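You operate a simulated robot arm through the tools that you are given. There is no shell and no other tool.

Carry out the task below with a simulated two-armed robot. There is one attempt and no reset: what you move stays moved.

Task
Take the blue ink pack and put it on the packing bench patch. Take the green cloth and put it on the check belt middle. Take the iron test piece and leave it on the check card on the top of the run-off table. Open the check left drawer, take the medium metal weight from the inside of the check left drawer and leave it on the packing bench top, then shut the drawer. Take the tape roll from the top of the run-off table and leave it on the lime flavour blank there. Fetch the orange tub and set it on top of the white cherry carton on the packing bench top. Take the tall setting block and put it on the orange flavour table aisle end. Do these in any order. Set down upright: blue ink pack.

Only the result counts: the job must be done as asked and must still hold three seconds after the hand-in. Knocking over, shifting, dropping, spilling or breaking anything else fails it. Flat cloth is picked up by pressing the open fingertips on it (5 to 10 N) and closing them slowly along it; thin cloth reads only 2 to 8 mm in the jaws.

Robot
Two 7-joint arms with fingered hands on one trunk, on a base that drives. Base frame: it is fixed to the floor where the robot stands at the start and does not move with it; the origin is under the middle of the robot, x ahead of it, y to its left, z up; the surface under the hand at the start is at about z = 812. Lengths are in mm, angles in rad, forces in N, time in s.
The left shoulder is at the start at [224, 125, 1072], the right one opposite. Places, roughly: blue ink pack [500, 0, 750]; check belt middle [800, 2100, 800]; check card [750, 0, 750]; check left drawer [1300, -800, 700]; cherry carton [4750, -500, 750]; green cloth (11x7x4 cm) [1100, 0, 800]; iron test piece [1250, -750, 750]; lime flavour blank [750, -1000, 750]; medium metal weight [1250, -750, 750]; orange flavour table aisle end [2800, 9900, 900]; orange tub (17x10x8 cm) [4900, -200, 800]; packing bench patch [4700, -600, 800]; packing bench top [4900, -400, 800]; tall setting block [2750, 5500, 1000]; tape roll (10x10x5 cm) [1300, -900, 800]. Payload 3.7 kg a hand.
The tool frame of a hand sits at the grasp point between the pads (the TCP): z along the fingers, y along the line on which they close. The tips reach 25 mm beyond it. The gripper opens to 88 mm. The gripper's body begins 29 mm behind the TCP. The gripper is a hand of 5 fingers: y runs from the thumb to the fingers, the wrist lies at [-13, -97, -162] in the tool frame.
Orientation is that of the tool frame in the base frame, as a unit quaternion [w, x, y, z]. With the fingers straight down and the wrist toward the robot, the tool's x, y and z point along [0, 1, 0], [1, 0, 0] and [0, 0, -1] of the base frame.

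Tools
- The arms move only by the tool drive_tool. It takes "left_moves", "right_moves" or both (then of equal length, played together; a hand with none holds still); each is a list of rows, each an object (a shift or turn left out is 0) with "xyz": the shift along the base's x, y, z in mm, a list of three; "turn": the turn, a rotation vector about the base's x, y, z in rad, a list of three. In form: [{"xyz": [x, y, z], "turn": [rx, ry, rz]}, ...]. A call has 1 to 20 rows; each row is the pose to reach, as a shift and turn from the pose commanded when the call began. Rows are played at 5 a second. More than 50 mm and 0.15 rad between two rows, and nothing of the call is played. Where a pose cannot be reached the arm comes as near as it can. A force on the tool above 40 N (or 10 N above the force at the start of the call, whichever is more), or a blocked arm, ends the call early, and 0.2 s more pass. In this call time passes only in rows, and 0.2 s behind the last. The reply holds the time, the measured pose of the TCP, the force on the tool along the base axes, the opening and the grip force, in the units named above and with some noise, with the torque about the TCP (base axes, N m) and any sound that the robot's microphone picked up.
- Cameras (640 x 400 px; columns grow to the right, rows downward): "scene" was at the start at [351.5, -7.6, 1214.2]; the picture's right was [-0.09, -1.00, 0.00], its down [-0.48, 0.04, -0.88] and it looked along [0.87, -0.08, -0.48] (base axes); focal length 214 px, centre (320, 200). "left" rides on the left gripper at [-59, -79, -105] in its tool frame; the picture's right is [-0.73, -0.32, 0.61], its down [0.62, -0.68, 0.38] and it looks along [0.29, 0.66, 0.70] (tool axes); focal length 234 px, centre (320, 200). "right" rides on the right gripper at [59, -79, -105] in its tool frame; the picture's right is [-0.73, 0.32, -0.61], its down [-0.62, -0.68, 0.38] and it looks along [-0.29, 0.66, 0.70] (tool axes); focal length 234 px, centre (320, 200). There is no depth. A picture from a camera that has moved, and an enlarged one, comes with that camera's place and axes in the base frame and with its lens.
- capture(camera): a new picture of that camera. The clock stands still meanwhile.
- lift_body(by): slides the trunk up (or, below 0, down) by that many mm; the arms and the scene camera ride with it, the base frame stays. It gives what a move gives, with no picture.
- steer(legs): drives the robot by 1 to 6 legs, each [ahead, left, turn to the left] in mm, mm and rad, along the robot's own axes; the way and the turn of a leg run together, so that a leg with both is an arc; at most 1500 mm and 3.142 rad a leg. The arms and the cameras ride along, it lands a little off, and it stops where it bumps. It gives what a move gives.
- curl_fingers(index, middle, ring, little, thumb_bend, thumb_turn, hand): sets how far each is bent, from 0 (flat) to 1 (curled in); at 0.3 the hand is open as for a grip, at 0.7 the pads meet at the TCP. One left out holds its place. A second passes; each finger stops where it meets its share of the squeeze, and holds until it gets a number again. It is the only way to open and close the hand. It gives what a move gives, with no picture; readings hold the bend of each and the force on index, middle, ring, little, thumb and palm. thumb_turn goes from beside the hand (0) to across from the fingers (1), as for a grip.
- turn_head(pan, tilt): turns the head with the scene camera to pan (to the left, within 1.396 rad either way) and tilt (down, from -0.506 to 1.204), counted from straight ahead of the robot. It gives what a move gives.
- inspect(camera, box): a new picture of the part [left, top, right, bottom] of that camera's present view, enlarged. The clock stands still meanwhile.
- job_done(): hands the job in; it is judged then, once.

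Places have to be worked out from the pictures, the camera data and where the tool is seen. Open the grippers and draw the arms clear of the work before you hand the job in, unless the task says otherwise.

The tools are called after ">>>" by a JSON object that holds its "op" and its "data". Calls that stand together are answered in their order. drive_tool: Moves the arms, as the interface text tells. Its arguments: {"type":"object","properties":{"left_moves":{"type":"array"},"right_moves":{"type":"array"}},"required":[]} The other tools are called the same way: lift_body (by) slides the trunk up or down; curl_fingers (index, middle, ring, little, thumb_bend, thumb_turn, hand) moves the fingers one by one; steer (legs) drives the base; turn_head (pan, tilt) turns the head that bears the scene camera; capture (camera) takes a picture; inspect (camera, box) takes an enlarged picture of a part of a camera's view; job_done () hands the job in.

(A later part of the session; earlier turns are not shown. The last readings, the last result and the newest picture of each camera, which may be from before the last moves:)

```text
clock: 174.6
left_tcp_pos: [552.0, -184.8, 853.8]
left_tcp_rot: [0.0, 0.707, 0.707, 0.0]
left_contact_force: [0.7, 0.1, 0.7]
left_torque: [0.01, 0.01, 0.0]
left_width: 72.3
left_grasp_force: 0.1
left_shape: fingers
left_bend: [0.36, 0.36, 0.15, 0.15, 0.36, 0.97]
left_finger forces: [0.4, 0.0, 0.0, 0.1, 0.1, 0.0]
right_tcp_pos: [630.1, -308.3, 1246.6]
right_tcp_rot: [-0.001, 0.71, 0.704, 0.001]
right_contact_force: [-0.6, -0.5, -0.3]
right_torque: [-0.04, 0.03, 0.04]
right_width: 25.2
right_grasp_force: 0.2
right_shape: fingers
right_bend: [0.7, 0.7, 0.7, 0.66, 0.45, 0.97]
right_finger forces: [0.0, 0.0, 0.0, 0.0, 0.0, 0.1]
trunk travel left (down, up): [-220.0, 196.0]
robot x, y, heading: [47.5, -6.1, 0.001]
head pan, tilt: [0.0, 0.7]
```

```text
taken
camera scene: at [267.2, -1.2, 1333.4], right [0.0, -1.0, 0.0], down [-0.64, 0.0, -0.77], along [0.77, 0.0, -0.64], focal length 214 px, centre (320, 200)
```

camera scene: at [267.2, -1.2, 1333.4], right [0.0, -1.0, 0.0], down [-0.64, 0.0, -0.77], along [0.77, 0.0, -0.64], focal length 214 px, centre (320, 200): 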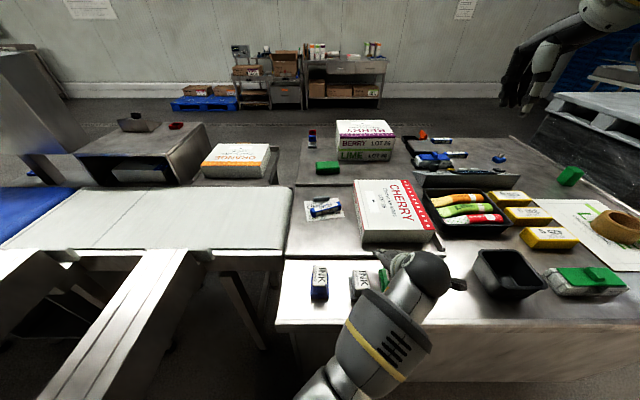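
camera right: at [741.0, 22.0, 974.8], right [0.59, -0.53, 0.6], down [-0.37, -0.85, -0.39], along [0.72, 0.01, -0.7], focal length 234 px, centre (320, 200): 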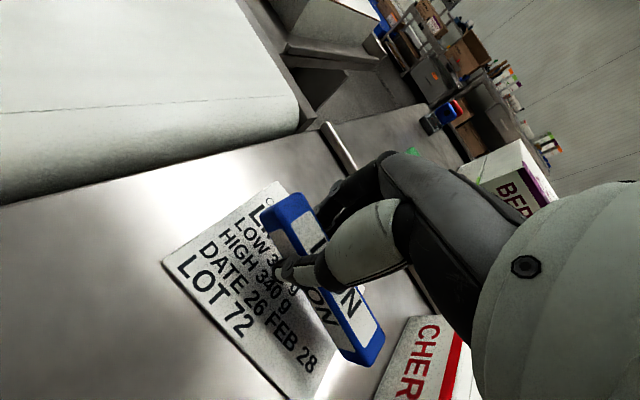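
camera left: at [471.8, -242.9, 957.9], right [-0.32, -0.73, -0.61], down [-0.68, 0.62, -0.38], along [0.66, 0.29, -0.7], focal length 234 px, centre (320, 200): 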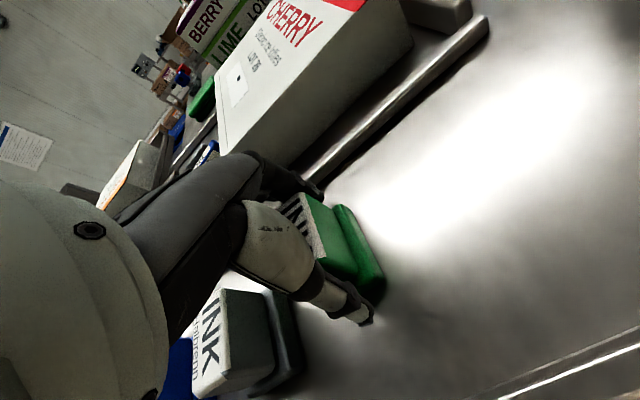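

The hand straddles the green block. I close on it and shift it by (-18, -20).

>>> {"op": "curl_fingers", "data": {"hand": "left", "index": 0.58, "middle": 0.58, "thumb_bend": 0.58}}

>>> {"op": "drive_tool", "data": {"left_moves": [{"xyz": [0, 0, 4]}, {"xyz": [0, 0, 9]}, {"xyz": [-9, -10, 9]}, {"xyz": [-18, -20, 9]}, {"xyz": [-18, -20, 5]}, {"xyz": [-18, -20, 2]}, {"xyz": [-18, -20, 0]}]}}

>>> {"op": "curl_fingers", "data": {"hand": "left", "index": 0.34, "middle": 0.34, "thumb_bend": 0.36}}

>>> {"op": "drive_tool", "data": {"left_moves": [{"xyz": [0, 0, 30]}, {"xyz": [0, 0, 75]}, {"xyz": [0, 0, 120]}, {"xyz": [10, 40, 130]}, {"xyz": [20, 85, 140]}, {"xyz": [30, 130, 140]}, {"xyz": [40, 175, 140]}, {"xyz": [50, 215, 140]}, {"xyz": [60, 255, 140]}, {"xyz": [70, 295, 140]}]}}

>>> {"op": "inspect", "data": {"camera": "scene", "box": [280, 240, 440, 340]}}

```text
clock: 175.6
left_tcp_pos: [552.0, -185.0, 854.8]
left_tcp_rot: [0.001, 0.707, 0.707, 0.0]
left_contact_force: [2.1, -0.5, 4.2]
left_torque: [0.05, -0.29, -0.04]
left_width: 52.5
left_grasp_force: 16.9
left_shape: fingers
left_bend: [0.46, 0.48, 0.15, 0.15, 0.48, 0.97]
left_finger forces: [10.4, 7.2, 0.0, 0.1, 15.5, 0.1]
right_tcp_pos: [630.7, -308.8, 1247.7]
right_tcp_rot: [-0.002, 0.71, 0.705, 0.002]
right_contact_force: [-0.3, -0.1, 0.8]
right_torque: [0.01, -0.02, -0.04]
right_width: 25.3
right_grasp_force: 0.0
right_shape: fingers
right_bend: [0.7, 0.7, 0.7, 0.66, 0.45, 0.97]
right_finger forces: [0.0, 0.0, 0.0, 0.0, 0.0, 0.0]
trunk travel left (down, up): [-220.0, 196.0]
robot x, y, heading: [48.1, 2.3, 0.003]
head pan, tilt: [0.0, 0.7]
```

```text
clock: 177.2
left_tcp_pos: [534.5, -202.8, 856.6]
left_tcp_rot: [0.002, 0.707, 0.707, 0.004]
left_contact_force: [-0.1, -2.9, 15.9]
left_torque: [0.24, -0.5, -0.04]
left_width: 50.8
left_grasp_force: 23.5
left_shape: fingers
left_bend: [0.48, 0.5, 0.15, 0.15, 0.47, 0.96]
left_finger forces: [10.0, 20.6, 0.0, 0.1, 16.2, 0.0]
right_tcp_pos: [629.1, -308.7, 1249.7]
right_tcp_rot: [0.0, 0.711, 0.704, 0.002]
right_contact_force: [1.1, 0.3, -0.1]
right_torque: [0.01, -0.02, -0.02]
right_width: 25.2
right_grasp_force: 0.0
right_shape: fingers
right_bend: [0.7, 0.7, 0.7, 0.66, 0.45, 0.97]
right_finger forces: [0.0, 0.0, 0.1, 0.0, 0.0, 0.1]
trunk travel left (down, up): [-220.0, 196.0]
robot x, y, heading: [49.3, -3.6, -0.0]
head pan, tilt: [0.0, 0.7]
```

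```text
clock: 178.2
left_tcp_pos: [532.6, -202.1, 851.1]
left_tcp_rot: [-0.003, 0.707, 0.707, 0.002]
left_contact_force: [-0.1, 0.1, -0.5]
left_torque: [-0.04, 0.0, 0.01]
left_width: 74.3
left_grasp_force: 0.0
left_shape: fingers
left_bend: [0.34, 0.34, 0.15, 0.15, 0.36, 0.97]
left_finger forces: [0.1, 0.0, 0.0, 0.1, 0.1, 0.1]
right_tcp_pos: [631.5, -308.2, 1247.3]
right_tcp_rot: [-0.001, 0.711, 0.703, 0.002]
right_contact_force: [0.1, -0.2, -0.1]
right_torque: [-0.01, -0.02, 0.01]
right_width: 25.0
right_grasp_force: 0.1
right_shape: fingers
right_bend: [0.7, 0.7, 0.7, 0.66, 0.45, 0.97]
right_finger forces: [0.0, 0.0, 0.0, 0.0, 0.0, 0.0]
trunk travel left (down, up): [-220.0, 196.0]
robot x, y, heading: [47.8, -1.1, 0.003]
head pan, tilt: [0.0, 0.7]
```

```text
clock: 180.4
left_tcp_pos: [604.3, 91.4, 995.0]
left_tcp_rot: [0.0, 0.707, 0.707, 0.001]
left_contact_force: [-0.2, -0.3, -0.4]
left_torque: [0.01, 0.02, 0.03]
left_width: 74.3
left_grasp_force: 0.1
left_shape: fingers
left_bend: [0.34, 0.34, 0.15, 0.15, 0.36, 0.97]
left_finger forces: [0.0, 0.0, 0.0, 0.0, 0.0, 0.0]
right_tcp_pos: [631.4, -308.1, 1247.7]
right_tcp_rot: [-0.002, 0.71, 0.704, 0.002]
right_contact_force: [-0.3, 0.1, 0.5]
right_torque: [0.01, 0.0, 0.0]
right_width: 25.0
right_grasp_force: 0.0
right_shape: fingers
right_bend: [0.7, 0.7, 0.7, 0.66, 0.45, 0.97]
right_finger forces: [0.0, 0.1, 0.0, 0.0, 0.0, 0.0]
trunk travel left (down, up): [-220.0, 196.0]
robot x, y, heading: [49.0, 1.0, -0.001]
head pan, tilt: [0.0, 0.7]
```

```text
4.00 times, centred on (360, 290) of scene
camera zoom: at [267.5, -0.5, 1333.3], right [0.0, -1.0, 0.0], down [-0.64, 0.0, -0.76], along [0.76, 0.0, -0.64], focal length 858 px, centre (160, -160)
```

zoom: 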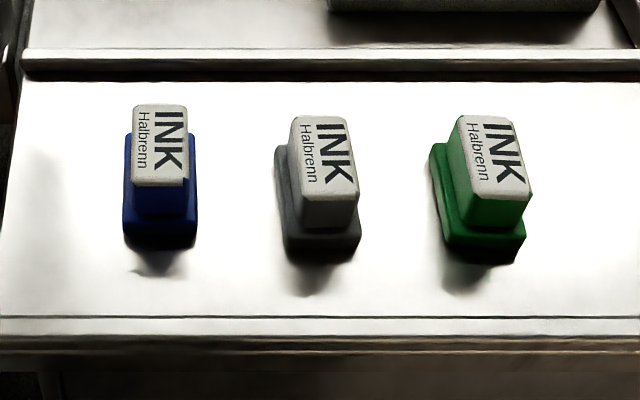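

Grey and green are back within about 8 mm of their original places and upright. Now I pick up the blue ink pack with the left hand: label centre about [538, 0].

>>> {"op": "drive_tool", "data": {"left_moves": [{"xyz": [-22, -30, 0]}, {"xyz": [-44, -60, -10]}, {"xyz": [-66, -90, -20]}, {"xyz": [-66, -90, -60]}]}}

>>> {"op": "capture", "data": {"camera": "left"}}

```text
clock: 181.4
left_tcp_pos: [539.6, -0.1, 934.3]
left_tcp_rot: [0.0, 0.707, 0.708, 0.0]
left_contact_force: [0.2, 0.8, -0.2]
left_torque: [-0.03, -0.04, -0.01]
left_width: 74.7
left_grasp_force: 0.1
left_shape: fingers
left_bend: [0.34, 0.34, 0.15, 0.15, 0.36, 0.97]
left_finger forces: [0.0, 0.1, 0.0, 0.0, 0.0, 0.0]
right_tcp_pos: [631.0, -307.4, 1247.2]
right_tcp_rot: [-0.001, 0.711, 0.703, 0.002]
right_contact_force: [0.1, -0.6, -0.4]
right_torque: [-0.01, -0.01, 0.01]
right_width: 25.0
right_grasp_force: 0.0
right_shape: fingers
right_bend: [0.7, 0.7, 0.7, 0.66, 0.45, 0.97]
right_finger forces: [0.1, 0.0, 0.1, 0.1, 0.1, 0.1]
trunk travel left (down, up): [-220.0, 196.0]
robot x, y, heading: [51.9, -0.2, -0.0]
head pan, tilt: [0.0, 0.7]
```

```text
taken
camera left: at [459.6, -58.8, 1038.4], right [-0.32, -0.73, -0.61], down [-0.68, 0.62, -0.38], along [0.66, 0.29, -0.7], focal length 234 px, centre (320, 200)
```

left: 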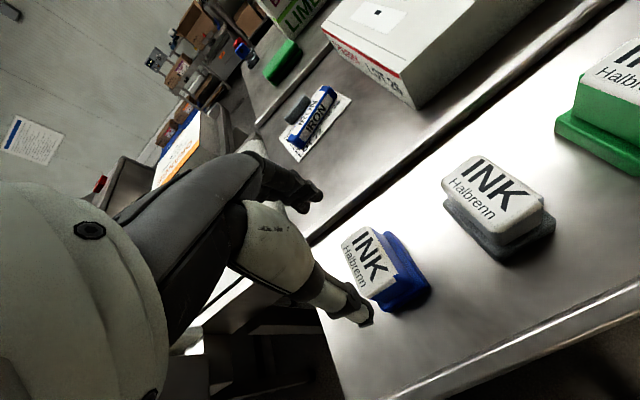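

The label centre is about [535, -3]. I lower and close on the blue block.

>>> {"op": "drive_tool", "data": {"left_moves": [{"xyz": [-3, -3, -30]}, {"xyz": [-3, -3, -60]}, {"xyz": [-3, -3, -82]}]}}

>>> {"op": "curl_fingers", "data": {"hand": "left", "index": 0.6, "middle": 0.6, "thumb_bend": 0.6}}

>>> {"op": "drive_tool", "data": {"left_moves": [{"xyz": [0, 0, 10]}, {"xyz": [0, 0, 40]}, {"xyz": [0, 0, 80]}, {"xyz": [0, 0, 120]}]}}

>>> {"op": "capture", "data": {"camera": "left"}}

>>> {"op": "inspect", "data": {"camera": "scene", "box": [260, 200, 460, 325]}}

```text
clock: 182.2
left_tcp_pos: [536.5, -4.7, 851.1]
left_tcp_rot: [0.0, 0.707, 0.707, 0.001]
left_contact_force: [0.9, 0.7, 0.4]
left_torque: [-0.01, -0.02, 0.03]
left_width: 74.6
left_grasp_force: 0.3
left_shape: fingers
left_bend: [0.34, 0.34, 0.15, 0.15, 0.36, 0.97]
left_finger forces: [0.1, 0.0, 0.1, 0.0, 0.1, 0.1]
right_tcp_pos: [630.6, -309.0, 1247.3]
right_tcp_rot: [-0.001, 0.71, 0.704, 0.0]
right_contact_force: [0.6, 1.1, -0.3]
right_torque: [-0.05, -0.03, 0.01]
right_width: 25.2
right_grasp_force: 0.0
right_shape: fingers
right_bend: [0.7, 0.7, 0.7, 0.66, 0.45, 0.97]
right_finger forces: [0.0, 0.0, 0.0, 0.0, 0.0, 0.0]
trunk travel left (down, up): [-220.0, 196.0]
robot x, y, heading: [49.7, -5.9, -0.004]
head pan, tilt: [0.0, 0.7]
```

```text
clock: 183.2
left_tcp_pos: [536.8, -4.2, 852.5]
left_tcp_rot: [0.001, 0.707, 0.707, 0.0]
left_contact_force: [1.4, 0.2, 2.2]
left_torque: [0.05, -0.15, 0.0]
left_width: 55.1
left_grasp_force: 20.3
left_shape: fingers
left_bend: [0.45, 0.49, 0.15, 0.15, 0.48, 0.96]
left_finger forces: [12.7, 8.2, 0.1, 0.0, 19.5, 0.0]
right_tcp_pos: [631.5, -309.2, 1247.1]
right_tcp_rot: [-0.002, 0.71, 0.704, 0.001]
right_contact_force: [0.5, 0.6, 0.4]
right_torque: [0.01, 0.01, 0.03]
right_width: 24.9
right_grasp_force: 0.0
right_shape: fingers
right_bend: [0.7, 0.7, 0.7, 0.66, 0.45, 0.97]
right_finger forces: [0.1, 0.1, 0.0, 0.0, 0.0, 0.0]
trunk travel left (down, up): [-220.0, 196.0]
robot x, y, heading: [52.5, -1.5, 0.003]
head pan, tilt: [0.0, 0.7]
```

```text
clock: 184.2
left_tcp_pos: [534.9, -2.3, 971.8]
left_tcp_rot: [-0.001, 0.706, 0.708, -0.001]
left_contact_force: [0.1, 0.1, -1.0]
left_torque: [-0.01, 0.0, 0.02]
left_width: 54.7
left_grasp_force: 19.0
left_shape: fingers
left_bend: [0.46, 0.5, 0.15, 0.15, 0.47, 0.96]
left_finger forces: [11.2, 7.4, 0.0, 0.0, 19.6, 0.0]
right_tcp_pos: [629.8, -310.3, 1247.6]
right_tcp_rot: [0.0, 0.71, 0.704, 0.001]
right_contact_force: [0.3, 0.4, -0.6]
right_torque: [-0.01, -0.02, 0.01]
right_width: 25.0
right_grasp_force: 0.1
right_shape: fingers
right_bend: [0.7, 0.7, 0.7, 0.66, 0.45, 0.97]
right_finger forces: [0.0, 0.0, 0.0, 0.1, 0.1, 0.0]
trunk travel left (down, up): [-220.0, 196.0]
robot x, y, heading: [51.1, -0.6, 0.002]
head pan, tilt: [0.0, 0.7]
```

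```text
taken
camera left: at [455.4, -61.6, 1075.8], right [-0.32, -0.73, -0.61], down [-0.68, 0.62, -0.38], along [0.66, 0.29, -0.7], focal length 234 px, centre (320, 200)
```

left: 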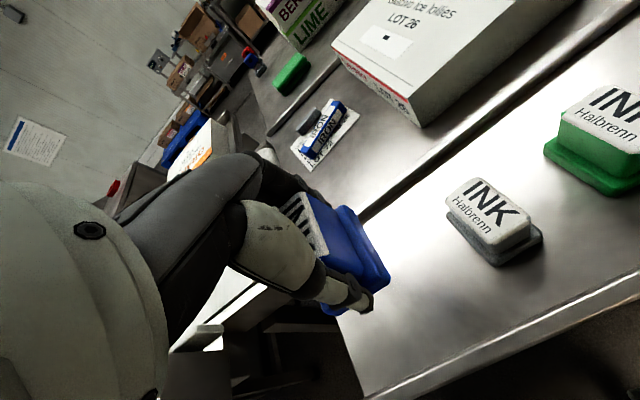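

```text
3.20 times, centred on (360, 262) of scene
camera zoom: at [267.6, -1.0, 1333.3], right [0.0, -1.0, 0.0], down [-0.64, 0.0, -0.76], along [0.76, 0.0, -0.64], focal length 686 px, centre (192, 0)
```

zoom: 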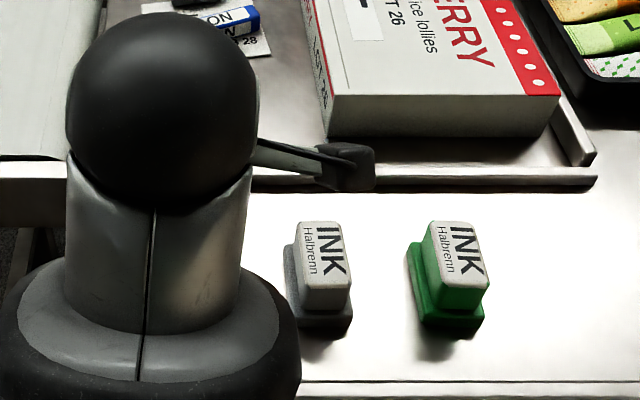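

Blue pack held, upright. I raise it to a carry pose at the left side.

>>> {"op": "drive_tool", "data": {"left_moves": [{"xyz": [10, 20, 35]}, {"xyz": [20, 45, 75]}, {"xyz": [30, 75, 110]}, {"xyz": [40, 110, 140]}, {"xyz": [50, 150, 165]}, {"xyz": [55, 190, 190]}, {"xyz": [60, 225, 215]}, {"xyz": [60, 250, 235]}]}}

>>> {"op": "steer", "data": {"legs": [[-120, 0, 0], [0, -1450, 0], [0, -150, 0], [1500, 0, 0], [650, 0, 0], [0, 0, 3.14]]}}

>>> {"op": "turn_head", "data": {"pan": -0.4, "tilt": 0.6}}

>>> {"op": "capture", "data": {"camera": "scene"}}

```text
clock: 186.0
left_tcp_pos: [656.1, 293.2, 1194.1]
left_tcp_rot: [0.001, 0.707, 0.707, 0.0]
left_contact_force: [-0.6, 0.4, -2.2]
left_torque: [-0.03, 0.03, -0.01]
left_width: 54.6
left_grasp_force: 17.8
left_shape: fingers
left_bend: [0.47, 0.51, 0.15, 0.15, 0.47, 0.96]
left_finger forces: [10.6, 7.2, 0.0, 0.0, 18.8, 0.0]
left hand out of reach, approached as far as the arm can: row 2, 3, 4, 5, 6, 7, 8
right_tcp_pos: [629.1, -307.8, 1247.2]
right_tcp_rot: [-0.001, 0.71, 0.704, 0.002]
right_contact_force: [0.5, 0.1, 0.2]
right_torque: [-0.02, -0.05, 0.0]
right_width: 25.3
right_grasp_force: 0.1
right_shape: fingers
right_bend: [0.7, 0.7, 0.7, 0.66, 0.45, 0.97]
right_finger forces: [0.0, 0.0, 0.0, 0.1, 0.0, 0.0]
trunk travel left (down, up): [-220.0, 196.0]
robot x, y, heading: [47.6, -0.6, 0.0]
head pan, tilt: [0.0, 0.7]
```

```text
clock: 218.9
left_tcp_pos: [1433.4, -1944.4, 1192.2]
left_tcp_rot: [0.0, -0.699, 0.715, -0.001]
left_contact_force: [-0.3, -0.1, -1.6]
left_torque: [0.02, 0.03, 0.02]
left_width: 53.2
left_grasp_force: 15.8
left_shape: fingers
left_bend: [0.48, 0.51, 0.15, 0.15, 0.47, 0.96]
left_finger forces: [8.9, 6.4, 0.1, 0.0, 16.1, 0.0]
right_tcp_pos: [1473.1, -1344.7, 1247.4]
right_tcp_rot: [-0.001, -0.696, 0.718, -0.001]
right_contact_force: [-0.1, 0.5, 0.2]
right_torque: [0.01, 0.0, -0.02]
right_width: 25.0
right_grasp_force: 0.0
right_shape: fingers
right_bend: [0.7, 0.7, 0.7, 0.66, 0.45, 0.97]
right_finger forces: [0.1, 0.1, 0.0, 0.1, 0.0, 0.0]
trunk travel left (down, up): [-220.0, 196.0]
robot x, y, heading: [2046.4, -1665.9, 3.12]
head pan, tilt: [0.0, 0.7]
```

```text
clock: 219.8
left_tcp_pos: [1433.4, -1944.2, 1191.9]
left_tcp_rot: [-0.001, -0.699, 0.715, 0.0]
left_contact_force: [-0.2, -0.4, -1.8]
left_torque: [0.02, 0.01, -0.02]
left_width: 53.4
left_grasp_force: 15.7
left_shape: fingers
left_bend: [0.48, 0.51, 0.15, 0.15, 0.47, 0.96]
left_finger forces: [8.9, 6.4, 0.1, 0.0, 16.0, 0.1]
right_tcp_pos: [1474.2, -1343.6, 1247.7]
right_tcp_rot: [-0.001, -0.696, 0.718, -0.001]
right_contact_force: [0.0, -0.3, 1.1]
right_torque: [-0.01, -0.04, -0.02]
right_width: 24.8
right_grasp_force: 0.0
right_shape: fingers
right_bend: [0.7, 0.7, 0.7, 0.66, 0.45, 0.97]
right_finger forces: [0.1, 0.0, 0.1, 0.0, 0.0, 0.0]
trunk travel left (down, up): [-220.0, 196.0]
robot x, y, heading: [2050.2, -1665.7, 3.121]
head pan, tilt: [-0.4, 0.6]
```

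```text
taken
camera scene: at [1837.8, -1625.4, 1341.9], right [0.41, 0.91, 0.0], down [0.52, -0.23, -0.82], along [-0.75, 0.34, -0.57], focal length 214 px, centre (320, 200)
```

scene: 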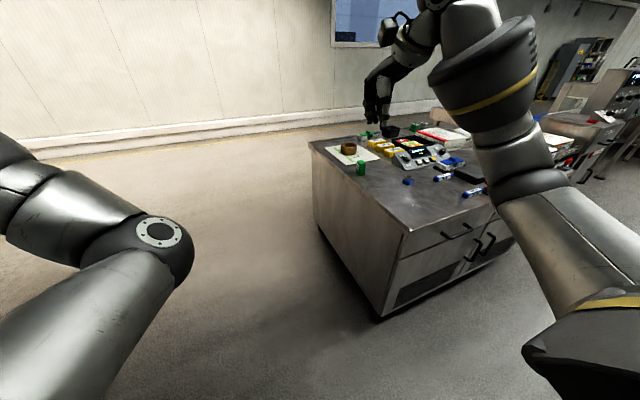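

The drawer unit is on this far face, with the left drawer at y≈-800. I firm up the grip on the ink pack and strafe in front of the drawer.

>>> {"op": "curl_fingers", "data": {"hand": "left", "index": 0.66, "middle": 0.66, "thumb_bend": 0.64}}

>>> {"op": "steer", "data": {"legs": [[0, -850, 0.02]]}}

>>> {"op": "turn_head", "data": {"pan": 0.0, "tilt": 0.9}}

>>> {"op": "capture", "data": {"camera": "scene"}}

```text
clock: 220.8
left_tcp_pos: [1433.5, -1945.1, 1193.3]
left_tcp_rot: [-0.001, -0.699, 0.715, -0.001]
left_contact_force: [1.0, -0.7, -2.0]
left_torque: [0.0, -0.01, -0.01]
left_width: 50.9
left_grasp_force: 21.6
left_shape: fingers
left_bend: [0.51, 0.57, 0.15, 0.15, 0.46, 0.95]
left_finger forces: [14.3, 9.1, 0.1, 0.1, 20.0, 0.0]
right_tcp_pos: [1473.9, -1343.5, 1246.5]
right_tcp_rot: [-0.001, -0.696, 0.718, -0.002]
right_contact_force: [-0.1, -0.1, 0.3]
right_torque: [-0.04, 0.04, -0.05]
right_width: 25.3
right_grasp_force: 0.0
right_shape: fingers
right_bend: [0.7, 0.7, 0.7, 0.66, 0.45, 0.97]
right_finger forces: [0.0, 0.1, 0.1, 0.0, 0.1, 0.1]
trunk travel left (down, up): [-220.0, 196.0]
robot x, y, heading: [2047.6, -1665.2, 3.117]
head pan, tilt: [-0.4, 0.6]
```

```text
clock: 228.7
left_tcp_pos: [1451.3, -1098.8, 1192.6]
left_tcp_rot: [0.0, -0.706, 0.708, 0.0]
left_contact_force: [-0.9, 0.0, -1.7]
left_torque: [-0.01, -0.02, 0.02]
left_width: 51.0
left_grasp_force: 21.9
left_shape: fingers
left_bend: [0.51, 0.57, 0.15, 0.15, 0.46, 0.95]
left_finger forces: [14.1, 9.1, 0.0, 0.0, 20.1, 0.1]
right_tcp_pos: [1479.2, -497.1, 1247.7]
right_tcp_rot: [-0.001, -0.702, 0.712, -0.001]
right_contact_force: [0.8, 0.4, -0.2]
right_torque: [-0.02, 0.01, -0.01]
right_width: 25.3
right_grasp_force: 0.1
right_shape: fingers
right_bend: [0.7, 0.7, 0.7, 0.66, 0.45, 0.97]
right_finger forces: [0.1, 0.0, 0.0, 0.0, 0.0, 0.0]
trunk travel left (down, up): [-220.0, 196.0]
robot x, y, heading: [2059.6, -804.3, 3.136]
head pan, tilt: [-0.4, 0.6]
```

```text
clock: 229.6
left_tcp_pos: [1450.4, -1098.7, 1192.5]
left_tcp_rot: [-0.002, -0.706, 0.708, 0.0]
left_contact_force: [-0.1, -1.0, -1.2]
left_torque: [-0.03, 0.0, 0.0]
left_width: 50.8
left_grasp_force: 21.7
left_shape: fingers
left_bend: [0.51, 0.57, 0.15, 0.15, 0.46, 0.95]
left_finger forces: [14.1, 9.1, 0.0, 0.0, 20.1, 0.0]
right_tcp_pos: [1479.8, -498.2, 1246.8]
right_tcp_rot: [-0.002, -0.702, 0.712, -0.001]
right_contact_force: [-0.3, 0.0, 0.0]
right_torque: [-0.01, 0.01, -0.01]
right_width: 25.1
right_grasp_force: 0.1
right_shape: fingers
right_bend: [0.7, 0.7, 0.7, 0.66, 0.45, 0.97]
right_finger forces: [0.0, 0.1, 0.0, 0.1, 0.0, 0.0]
trunk travel left (down, up): [-220.0, 196.0]
robot x, y, heading: [2059.3, -808.1, 3.135]
head pan, tilt: [0.0, 0.901]
```

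```text
taken
camera scene: at [1854.7, -806.8, 1317.2], right [0.01, 1.0, 0.0], down [0.78, 0.0, -0.62], along [-0.62, 0.0, -0.78], focal length 214 px, centre (320, 200)
```

scene: 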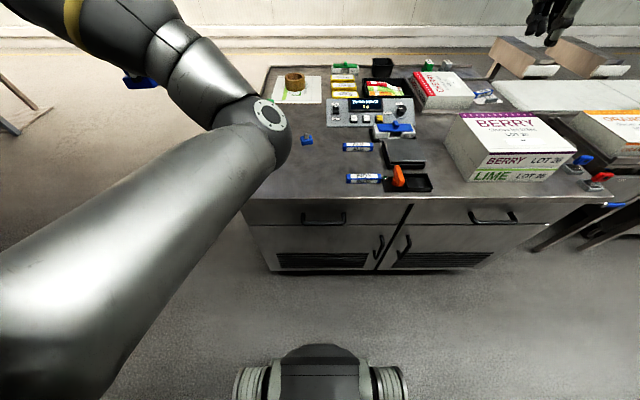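

I can see the left drawer: handle at about [1460, -790, 731], 145 mm wide. First I want the left arm (holding the ink) in a better posture with the elbow outward, so I stretch it forward over the table at height.

>>> {"op": "drive_tool", "data": {"left_moves": [{"xyz": [-45, 5, 0]}, {"xyz": [-90, 10, 0]}, {"xyz": [-135, 15, 0]}, {"xyz": [-180, 20, 0]}, {"xyz": [-220, 25, 0]}, {"xyz": [-260, 30, 0]}]}}

>>> {"op": "drive_tool", "data": {"left_moves": [{"xyz": [-40, 0, 10], "turn": [0, 0, -0.1]}, {"xyz": [-20, 0, 5], "turn": [0, 0, -0.24]}, {"xyz": [0, 0, 0], "turn": [0, 0, -0.38]}, {"xyz": [30, 0, 0], "turn": [0, 0, -0.52]}, {"xyz": [60, 0, 0], "turn": [0, 0, -0.66]}, {"xyz": [100, 0, 0], "turn": [0, 0, -0.8]}, {"xyz": [140, 0, 0], "turn": [0, 0, -0.8]}, {"xyz": [180, -5, 0], "turn": [0, 0, -0.66]}, {"xyz": [220, -15, 0], "turn": [0, 0, -0.52]}]}}

>>> {"op": "capture", "data": {"camera": "scene"}}

```text
clock: 231.0
left_tcp_pos: [1215.9, -1068.0, 1189.3]
left_tcp_rot: [0.0, -0.706, 0.708, 0.001]
left_contact_force: [-0.4, 0.3, -2.2]
left_torque: [0.0, -0.01, -0.02]
left_width: 50.5
left_grasp_force: 20.3
left_shape: fingers
left_bend: [0.51, 0.57, 0.15, 0.15, 0.46, 0.95]
left_finger forces: [13.4, 8.8, 0.0, 0.1, 18.8, 0.0]
left hand out of reach, approached as far as the arm can: row 6
right_tcp_pos: [1477.9, -496.4, 1247.1]
right_tcp_rot: [-0.001, -0.703, 0.712, -0.002]
right_contact_force: [-0.3, 0.1, 0.6]
right_torque: [-0.02, -0.04, 0.03]
right_width: 25.3
right_grasp_force: 0.0
right_shape: fingers
right_bend: [0.7, 0.7, 0.7, 0.66, 0.45, 0.97]
right_finger forces: [0.0, 0.0, 0.0, 0.0, 0.1, 0.0]
trunk travel left (down, up): [-220.0, 196.0]
robot x, y, heading: [2060.8, -808.0, 3.133]
head pan, tilt: [0.0, 0.901]
```

```text
clock: 233.0
left_tcp_pos: [1439.2, -1084.6, 1187.2]
left_tcp_rot: [0.0, -0.499, 0.866, -0.001]
left_contact_force: [-0.7, -0.8, -1.4]
left_torque: [0.03, -0.03, 0.01]
left_width: 50.1
left_grasp_force: 19.8
left_shape: fingers
left_bend: [0.52, 0.57, 0.15, 0.15, 0.46, 0.95]
left_finger forces: [13.4, 7.5, 0.1, 0.1, 18.8, 0.1]
left hand out of reach, approached as far as the arm can: row 1, 2, 3
right_tcp_pos: [1481.1, -499.5, 1248.6]
right_tcp_rot: [-0.002, -0.701, 0.713, -0.001]
right_contact_force: [0.5, 0.0, 0.2]
right_torque: [0.02, -0.02, 0.03]
right_width: 25.2
right_grasp_force: 0.1
right_shape: fingers
right_bend: [0.7, 0.7, 0.7, 0.66, 0.45, 0.97]
right_finger forces: [0.0, 0.0, 0.1, 0.1, 0.1, 0.0]
trunk travel left (down, up): [-220.0, 196.0]
robot x, y, heading: [2059.1, -808.1, 3.136]
head pan, tilt: [0.0, 0.901]
```

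```text
taken
camera scene: at [1855.7, -807.8, 1317.4], right [0.0, 1.0, 0.0], down [0.78, 0.0, -0.62], along [-0.62, 0.0, -0.78], focal length 214 px, centre (320, 200)
```

scene: 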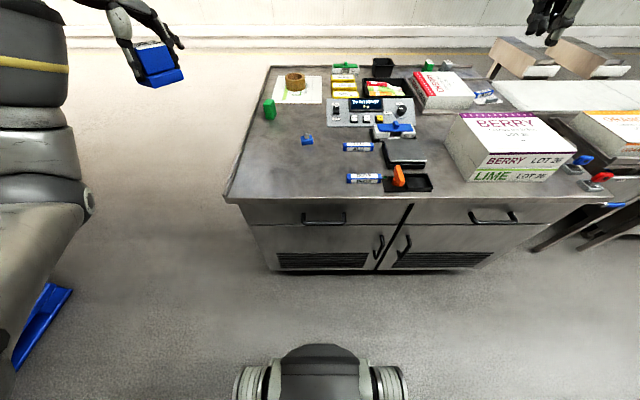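

The left elbow now points outward. I turn the left hand back and draw it in to a carry pose.

>>> {"op": "drive_tool", "data": {"left_moves": [{"xyz": [20, -5, 5], "turn": [0, 0, 0.13]}, {"xyz": [45, -15, 10], "turn": [0, 0, 0.26]}, {"xyz": [70, -30, 15], "turn": [0, 0, 0.39]}, {"xyz": [90, -45, 20], "turn": [0, 0, 0.52]}]}}

>>> {"op": "capture", "data": {"camera": "scene"}}

>>> {"op": "inspect", "data": {"camera": "scene", "box": [220, 180, 420, 305]}}

```text
clock: 234.0
left_tcp_pos: [1528.4, -1128.2, 1209.5]
left_tcp_rot: [0.0, -0.706, 0.708, 0.001]
left_contact_force: [-0.1, -0.2, -1.3]
left_torque: [0.01, 0.0, -0.02]
left_width: 50.3
left_grasp_force: 20.2
left_shape: fingers
left_bend: [0.52, 0.57, 0.15, 0.15, 0.46, 0.95]
left_finger forces: [13.4, 7.9, 0.0, 0.0, 18.8, 0.0]
right_tcp_pos: [1480.7, -498.0, 1247.4]
right_tcp_rot: [-0.001, -0.703, 0.712, -0.001]
right_contact_force: [0.8, 0.6, -0.6]
right_torque: [-0.01, -0.03, -0.01]
right_width: 25.1
right_grasp_force: 0.0
right_shape: fingers
right_bend: [0.7, 0.7, 0.7, 0.66, 0.45, 0.97]
right_finger forces: [0.0, 0.0, 0.0, 0.0, 0.0, 0.0]
trunk travel left (down, up): [-220.0, 196.0]
robot x, y, heading: [2057.7, -806.9, 3.139]
head pan, tilt: [0.0, 0.901]
```

```text
taken
camera scene: at [1855.5, -807.1, 1317.4], right [0.01, 1.0, 0.0], down [0.78, 0.0, -0.62], along [-0.62, 0.0, -0.78], focal length 214 px, centre (320, 200)
```

scene: 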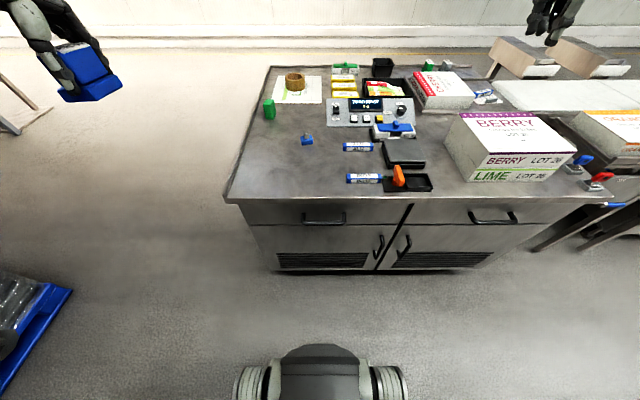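

```text
3.20 times, centred on (320, 242) of scene
camera zoom: at [1855.5, -807.1, 1317.4], right [0.01, 1.0, 0.0], down [0.78, 0.0, -0.62], along [-0.62, 0.0, -0.78], focal length 686 px, centre (320, 64)
```

zoom: 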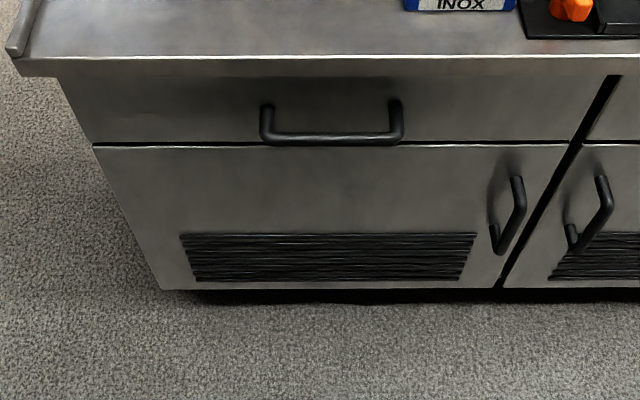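

The handle bar is at about [1475, -794, 716], standing off 45 mm from the drawer face. I lower the trunk, open the right hand partly, and pitch it forward to about 75° while bringing it in front of the handle.

>>> {"op": "lift_body", "data": {"by": -120}}

>>> {"op": "curl_fingers", "data": {"hand": "right", "index": 0.4, "middle": 0.4, "ring": 0.4, "little": 0.4, "thumb_bend": 0.4}}

>>> {"op": "drive_tool", "data": {"right_moves": [{"xyz": [16, -28, -10], "turn": [0, 0.13, 0]}, {"xyz": [32, -57, -20], "turn": [0, 0.26, 0]}, {"xyz": [48, -87, -35], "turn": [0, 0.39, 0]}, {"xyz": [64, -117, -50], "turn": [0, 0.52, 0]}, {"xyz": [80, -147, -65], "turn": [0, 0.65, 0]}, {"xyz": [96, -177, -85], "turn": [0, 0.78, 0]}, {"xyz": [112, -207, -105], "turn": [0, 0.91, 0]}, {"xyz": [128, -237, -125], "turn": [0, 1.04, 0]}, {"xyz": [144, -267, -150], "turn": [0, 1.17, 0]}, {"xyz": [160, -296, -177], "turn": [0, 1.3, 0]}]}}

>>> {"op": "capture", "data": {"camera": "scene"}}

>>> {"op": "capture", "data": {"camera": "right"}}

```text
clock: 235.5
left_tcp_pos: [1529.8, -1128.2, 1091.0]
left_tcp_rot: [-0.001, -0.705, 0.709, 0.001]
left_contact_force: [0.2, -0.1, -1.9]
left_torque: [0.0, 0.04, 0.01]
left_width: 49.9
left_grasp_force: 19.8
left_shape: fingers
left_bend: [0.52, 0.57, 0.15, 0.15, 0.46, 0.95]
left_finger forces: [13.5, 8.0, 0.0, 0.1, 18.7, 0.1]
right_tcp_pos: [1480.9, -497.8, 1129.1]
right_tcp_rot: [-0.003, -0.702, 0.712, -0.001]
right_contact_force: [1.1, -0.4, 0.4]
right_torque: [-0.01, -0.03, -0.01]
right_width: 25.2
right_grasp_force: 0.0
right_shape: fingers
right_bend: [0.7, 0.7, 0.7, 0.66, 0.45, 0.97]
right_finger forces: [0.0, 0.1, 0.1, 0.0, 0.0, 0.1]
trunk travel left (down, up): [-100.0, 316.0]
robot x, y, heading: [2061.0, -806.3, 3.139]
head pan, tilt: [0.0, 0.901]
```

```text
clock: 236.5
left_tcp_pos: [1528.2, -1128.6, 1088.5]
left_tcp_rot: [0.0, -0.705, 0.709, 0.0]
left_contact_force: [0.9, 0.3, -1.4]
left_torque: [0.0, 0.0, -0.02]
left_width: 50.2
left_grasp_force: 20.3
left_shape: fingers
left_bend: [0.52, 0.57, 0.15, 0.15, 0.46, 0.95]
left_finger forces: [13.5, 8.0, 0.0, 0.1, 18.7, 0.0]
right_tcp_pos: [1479.3, -498.0, 1126.5]
right_tcp_rot: [-0.002, -0.702, 0.712, -0.001]
right_contact_force: [-0.3, 0.2, -0.5]
right_torque: [0.02, -0.03, -0.01]
right_width: 62.7
right_grasp_force: 0.1
right_shape: fingers
right_bend: [0.4, 0.4, 0.4, 0.4, 0.4, 0.97]
right_finger forces: [0.1, 0.0, 0.1, 0.0, 0.0, 0.1]
trunk travel left (down, up): [-100.0, 316.0]
robot x, y, heading: [2059.4, -807.4, 3.136]
head pan, tilt: [0.0, 0.901]
```

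```text
clock: 238.4
left_tcp_pos: [1527.5, -1128.7, 1087.6]
left_tcp_rot: [0.001, -0.705, 0.709, -0.001]
left_contact_force: [-0.7, -0.7, -2.3]
left_torque: [0.02, 0.03, -0.01]
left_width: 50.4
left_grasp_force: 20.4
left_shape: fingers
left_bend: [0.52, 0.57, 0.15, 0.15, 0.46, 0.95]
left_finger forces: [13.5, 8.0, 0.0, 0.1, 18.7, 0.0]
right_tcp_pos: [1457.2, -799.0, 1070.7]
right_tcp_rot: [-0.434, -0.463, 0.748, 0.195]
right_contact_force: [0.8, -0.4, 0.0]
right_torque: [-0.03, -0.04, -0.04]
right_width: 63.3
right_grasp_force: 0.1
right_shape: fingers
right_bend: [0.4, 0.4, 0.4, 0.4, 0.4, 0.97]
right_finger forces: [0.0, 0.0, 0.0, 0.0, 0.0, 0.0]
right hand out of reach, approached as far as the arm can: row 3, 4, 5, 6, 7, 8, 9
trunk travel left (down, up): [-100.0, 316.0]
robot x, y, heading: [2057.7, -810.8, 3.134]
head pan, tilt: [0.0, 0.901]
stopped in row 9 (right hand): the arm was blocked; the commanded pose is now the measured one
```

```text
taken
camera scene: at [1715.0, -790.5, 1202.0], right [0.2, 0.98, 0.0], down [0.58, -0.11, -0.81], along [-0.79, 0.16, -0.59], focal length 214 px, centre (320, 200)
```

scene: 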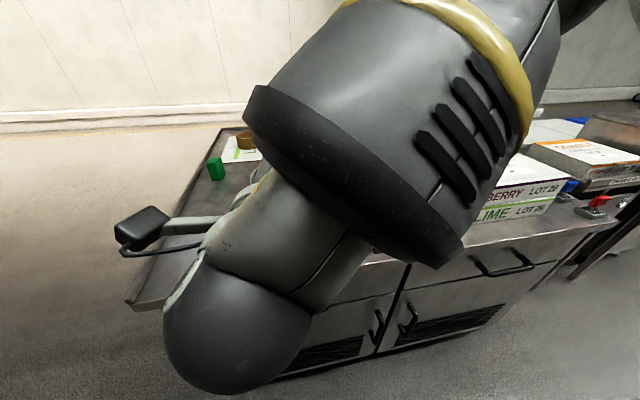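

```text
taken
camera right: at [1574.5, -877.3, 1102.1], right [0.48, 0.85, 0.21], down [0.16, 0.16, -0.97], along [-0.86, 0.5, -0.06], focal length 234 px, centre (320, 200)
```

right: 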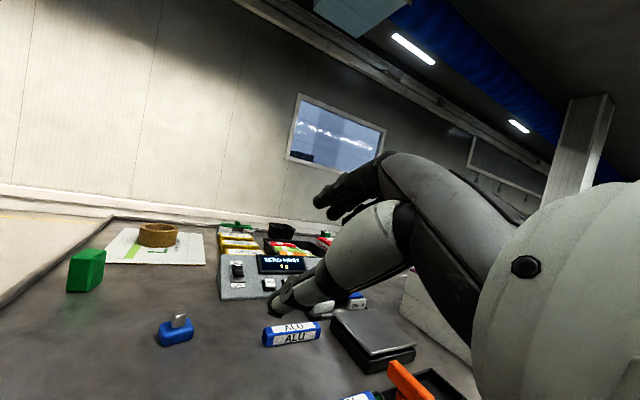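

The forearm came up in front of the head and blocked. I reverse: hand away from the robot and to its right, undoing the pitch.

>>> {"op": "drive_tool", "data": {"right_moves": [{"xyz": [-20, 40, 10], "turn": [0, -0.13, 0]}, {"xyz": [-35, 80, 20], "turn": [0, -0.26, 0]}, {"xyz": [-45, 120, 30], "turn": [0, -0.39, 0]}, {"xyz": [-45, 160, 40], "turn": [0, -0.52, 0]}, {"xyz": [-45, 200, 50], "turn": [0, -0.65, 0]}, {"xyz": [-30, 240, 55], "turn": [0, -0.78, 0]}, {"xyz": [-15, 280, 60], "turn": [0, -0.9, 0]}]}}

>>> {"op": "capture", "data": {"camera": "scene"}}

```text
clock: 240.0
left_tcp_pos: [1528.2, -1128.4, 1090.2]
left_tcp_rot: [-0.001, -0.706, 0.708, 0.0]
left_contact_force: [-0.2, -0.3, -1.9]
left_torque: [0.0, 0.0, -0.01]
left_width: 50.1
left_grasp_force: 19.9
left_shape: fingers
left_bend: [0.52, 0.57, 0.15, 0.15, 0.46, 0.95]
left_finger forces: [13.6, 7.8, 0.0, 0.0, 18.6, 0.1]
right_tcp_pos: [1445.4, -518.3, 1135.9]
right_tcp_rot: [-0.07, -0.502, 0.862, -0.025]
right_contact_force: [-0.4, -0.4, -1.0]
right_torque: [-0.03, 0.01, 0.01]
right_width: 63.6
right_grasp_force: 0.1
right_shape: fingers
right_bend: [0.4, 0.4, 0.4, 0.4, 0.4, 0.97]
right_finger forces: [0.0, 0.0, 0.0, 0.0, 0.0, 0.0]
trunk travel left (down, up): [-100.0, 316.0]
robot x, y, heading: [2057.1, -810.3, 3.137]
head pan, tilt: [0.0, 0.901]
```

```text
taken
camera scene: at [1726.6, -806.4, 1180.8], right [0.0, 1.0, 0.0], down [0.78, 0.0, -0.62], along [-0.62, 0.0, -0.78], focal length 214 px, centre (320, 200)
```

scene: 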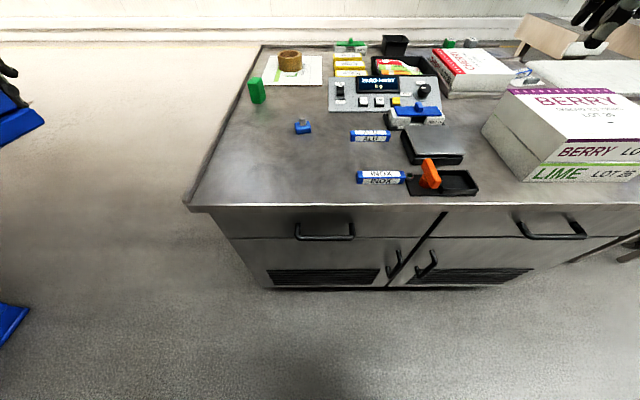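

The right arm was too folded in front of the head. I back the base off and shift left so the handle lies straight ahead of the right shoulder, then restore the hand's orientation.

>>> {"op": "steer", "data": {"legs": [[-200, 135, 0]]}}

>>> {"op": "drive_tool", "data": {"right_moves": [{"xyz": [-10, 0, 0], "turn": [0.034, -0.016, 0.129]}, {"xyz": [-20, 0, 0], "turn": [0.068, -0.032, 0.258]}, {"xyz": [-30, 0, 0], "turn": [0.102, -0.048, 0.387]}, {"xyz": [-40, 0, 0], "turn": [0.1355, -0.0647, 0.516]}]}}

>>> {"op": "capture", "data": {"camera": "scene"}}

```text
clock: 241.8
left_tcp_pos: [1728.7, -1266.6, 1088.0]
left_tcp_rot: [0.0, -0.706, 0.708, 0.0]
left_contact_force: [-0.1, -0.1, -1.0]
left_torque: [-0.01, 0.0, -0.05]
left_width: 50.3
left_grasp_force: 20.0
left_shape: fingers
left_bend: [0.52, 0.57, 0.15, 0.15, 0.46, 0.95]
left_finger forces: [13.5, 7.8, 0.0, 0.0, 18.7, 0.0]
right_tcp_pos: [1644.8, -655.8, 1134.9]
right_tcp_rot: [-0.068, -0.502, 0.862, -0.024]
right_contact_force: [0.1, -0.6, 1.0]
right_torque: [0.01, 0.03, -0.01]
right_width: 63.7
right_grasp_force: 0.0
right_shape: fingers
right_bend: [0.4, 0.4, 0.4, 0.4, 0.4, 0.97]
right_finger forces: [0.0, 0.0, 0.0, 0.1, 0.1, 0.1]
trunk travel left (down, up): [-100.0, 316.0]
robot x, y, heading: [2260.7, -944.8, 3.136]
head pan, tilt: [0.0, 0.901]
```

```text
clock: 242.8
left_tcp_pos: [1727.9, -1266.6, 1089.4]
left_tcp_rot: [0.0, -0.705, 0.709, 0.0]
left_contact_force: [0.6, -1.1, -2.5]
left_torque: [0.05, 0.06, 0.03]
left_width: 50.2
left_grasp_force: 19.8
left_shape: fingers
left_bend: [0.52, 0.57, 0.15, 0.15, 0.46, 0.95]
left_finger forces: [13.5, 7.8, 0.0, 0.0, 18.7, 0.0]
right_tcp_pos: [1604.9, -655.6, 1133.5]
right_tcp_rot: [-0.001, 0.708, -0.706, 0.0]
right_contact_force: [-0.2, -0.2, 0.8]
right_torque: [-0.02, 0.03, 0.02]
right_width: 63.6
right_grasp_force: 0.0
right_shape: fingers
right_bend: [0.4, 0.4, 0.4, 0.4, 0.4, 0.97]
right_finger forces: [0.1, 0.0, 0.1, 0.0, 0.0, 0.0]
trunk travel left (down, up): [-100.0, 316.0]
robot x, y, heading: [2259.5, -947.1, 3.141]
head pan, tilt: [0.0, 0.901]
```

```text
taken
camera scene: at [1925.9, -944.3, 1180.4], right [0.0, 1.0, 0.0], down [0.78, 0.0, -0.62], along [-0.62, 0.0, -0.78], focal length 214 px, centre (320, 200)
```

scene: 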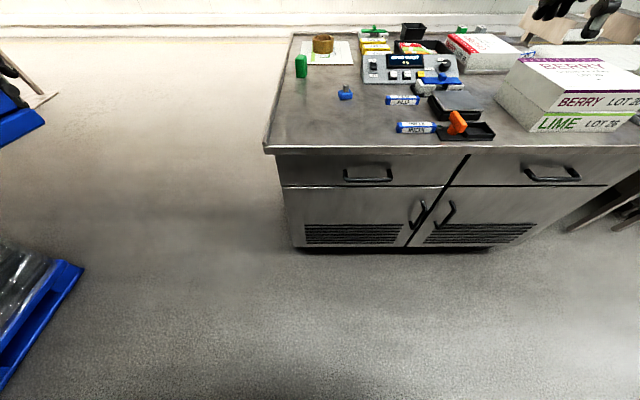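

The hand orientation is restored and there is free room. I pitch the hand forward to 1.3 rad while lowering in front of the table edge.

>>> {"op": "drive_tool", "data": {"right_moves": [{"xyz": [-10, -6, -10], "turn": [0, 0.13, 0]}, {"xyz": [-20, -12, -25], "turn": [0, 0.26, 0]}, {"xyz": [-30, -18, -40], "turn": [0, 0.39, 0]}, {"xyz": [-40, -24, -60], "turn": [0, 0.52, 0]}, {"xyz": [-50, -30, -80], "turn": [0, 0.65, 0]}, {"xyz": [-60, -36, -100], "turn": [0, 0.78, 0]}, {"xyz": [-70, -42, -125], "turn": [0, 0.91, 0]}, {"xyz": [-75, -48, -145], "turn": [0, 1.04, 0]}, {"xyz": [-80, -54, -165], "turn": [0, 1.17, 0]}, {"xyz": [-80, -60, -185], "turn": [0, 1.3, 0]}]}}

>>> {"op": "capture", "data": {"camera": "scene"}}

>>> {"op": "capture", "data": {"camera": "right"}}

```text
clock: 245.0
left_tcp_pos: [1728.2, -1268.4, 1088.8]
left_tcp_rot: [0.001, -0.705, 0.709, 0.0]
left_contact_force: [0.2, -0.8, -1.1]
left_torque: [0.02, 0.02, 0.0]
left_width: 50.5
left_grasp_force: 20.3
left_shape: fingers
left_bend: [0.52, 0.57, 0.15, 0.15, 0.46, 0.95]
left_finger forces: [13.5, 7.8, 0.0, 0.0, 18.6, 0.0]
right_tcp_pos: [1523.6, -716.9, 950.2]
right_tcp_rot: [0.427, 0.563, -0.563, -0.428]
right_contact_force: [-0.2, -0.2, -0.1]
right_torque: [-0.01, 0.02, -0.02]
right_width: 63.7
right_grasp_force: 0.1
right_shape: fingers
right_bend: [0.4, 0.4, 0.4, 0.4, 0.4, 0.97]
right_finger forces: [0.0, 0.0, 0.0, 0.0, 0.0, 0.0]
trunk travel left (down, up): [-100.0, 316.0]
robot x, y, heading: [2260.5, -945.8, 3.138]
head pan, tilt: [0.0, 0.901]
```

```text
taken
camera scene: at [1925.9, -944.7, 1180.4], right [0.0, 1.0, 0.0], down [0.78, 0.0, -0.62], along [-0.62, 0.0, -0.78], focal length 214 px, centre (320, 200)
```

scene: 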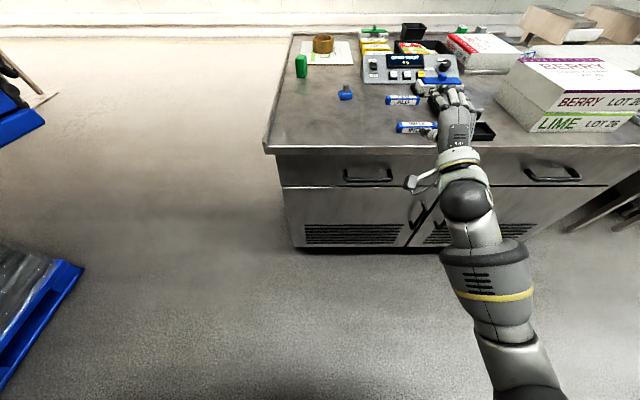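

```text
taken
camera right: at [1645.6, -775.2, 902.2], right [0.5, 0.72, 0.48], down [-0.19, 0.63, -0.76], along [-0.85, 0.29, 0.45], focal length 234 px, centre (320, 200)
```

right: 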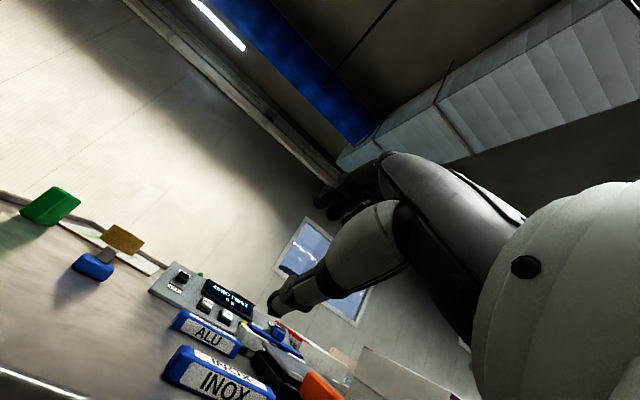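

The posture is good. I zoom on the handle to refine its position.

>>> {"op": "inspect", "data": {"camera": "scene", "box": [290, 130, 450, 230]}}

```text
4.00 times, centred on (370, 180) of scene
camera zoom: at [1925.9, -944.7, 1180.4], right [0.0, 1.0, 0.0], down [0.78, 0.0, -0.62], along [-0.62, 0.0, -0.78], focal length 858 px, centre (120, 280)
```

zoom: 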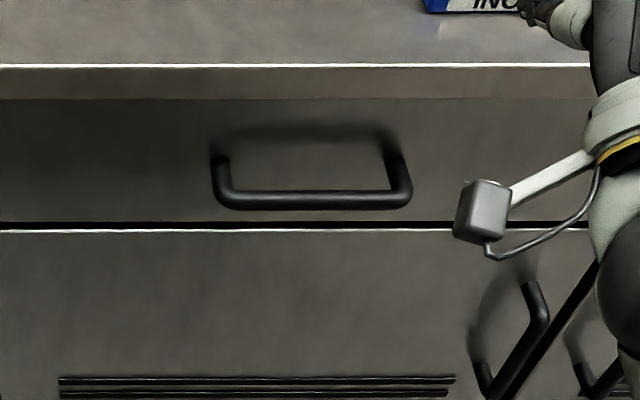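

Triangulating, the bar is at about [1465, -795, 699], face at x≈1418. I bring the open hand in front of the bar.

>>> {"op": "drive_tool", "data": {"right_moves": [{"xyz": [15, -12, -36]}, {"xyz": [30, -25, -72]}, {"xyz": [42, -38, -108]}, {"xyz": [52, -52, -144]}, {"xyz": [52, -66, -180]}, {"xyz": [52, -78, -218]}]}}

>>> {"op": "capture", "data": {"camera": "right"}}

>>> {"op": "capture", "data": {"camera": "scene"}}

```text
clock: 246.4
left_tcp_pos: [1729.2, -1266.5, 1088.9]
left_tcp_rot: [0.0, -0.706, 0.709, 0.0]
left_contact_force: [0.5, -0.7, -1.7]
left_torque: [0.02, 0.01, -0.02]
left_width: 49.9
left_grasp_force: 20.1
left_shape: fingers
left_bend: [0.52, 0.57, 0.15, 0.15, 0.46, 0.95]
left_finger forces: [13.5, 7.7, 0.0, 0.0, 18.7, 0.0]
right_tcp_pos: [1576.2, -795.5, 730.4]
right_tcp_rot: [-0.427, -0.563, 0.563, 0.429]
right_contact_force: [-0.2, -0.1, -0.3]
right_torque: [0.02, -0.01, 0.02]
right_width: 63.7
right_grasp_force: 0.1
right_shape: fingers
right_bend: [0.4, 0.4, 0.4, 0.4, 0.4, 0.97]
right_finger forces: [0.1, 0.1, 0.0, 0.1, 0.1, 0.0]
trunk travel left (down, up): [-100.0, 316.0]
robot x, y, heading: [2259.5, -946.8, 3.137]
head pan, tilt: [0.0, 0.901]
```

```text
taken
camera right: at [1696.7, -853.9, 683.2], right [0.5, 0.72, 0.47], down [-0.19, 0.63, -0.76], along [-0.85, 0.29, 0.45], focal length 234 px, centre (320, 200)
```

right: 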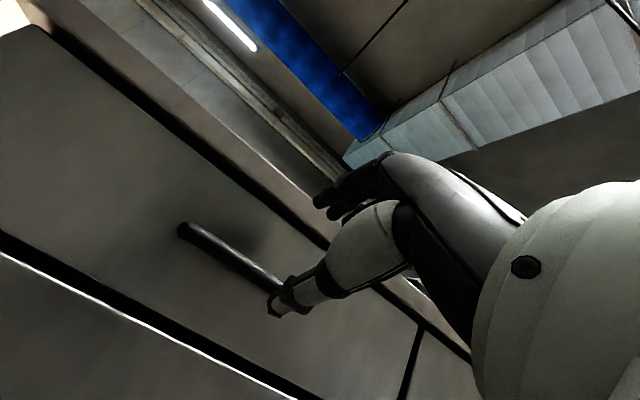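

```text
taken
camera scene: at [1925.9, -944.3, 1180.4], right [0.0, 1.0, 0.0], down [0.78, 0.0, -0.62], along [-0.62, 0.0, -0.78], focal length 214 px, centre (320, 200)
```

scene: 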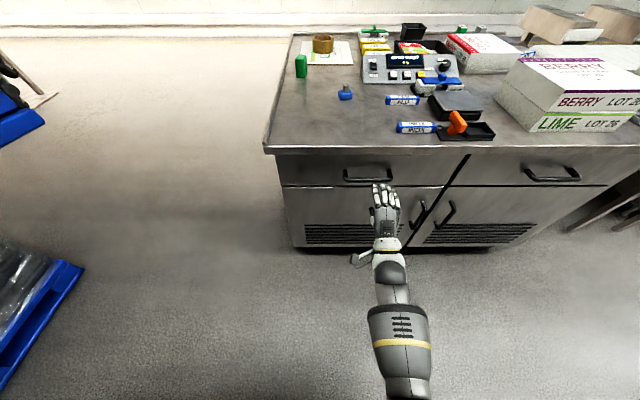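

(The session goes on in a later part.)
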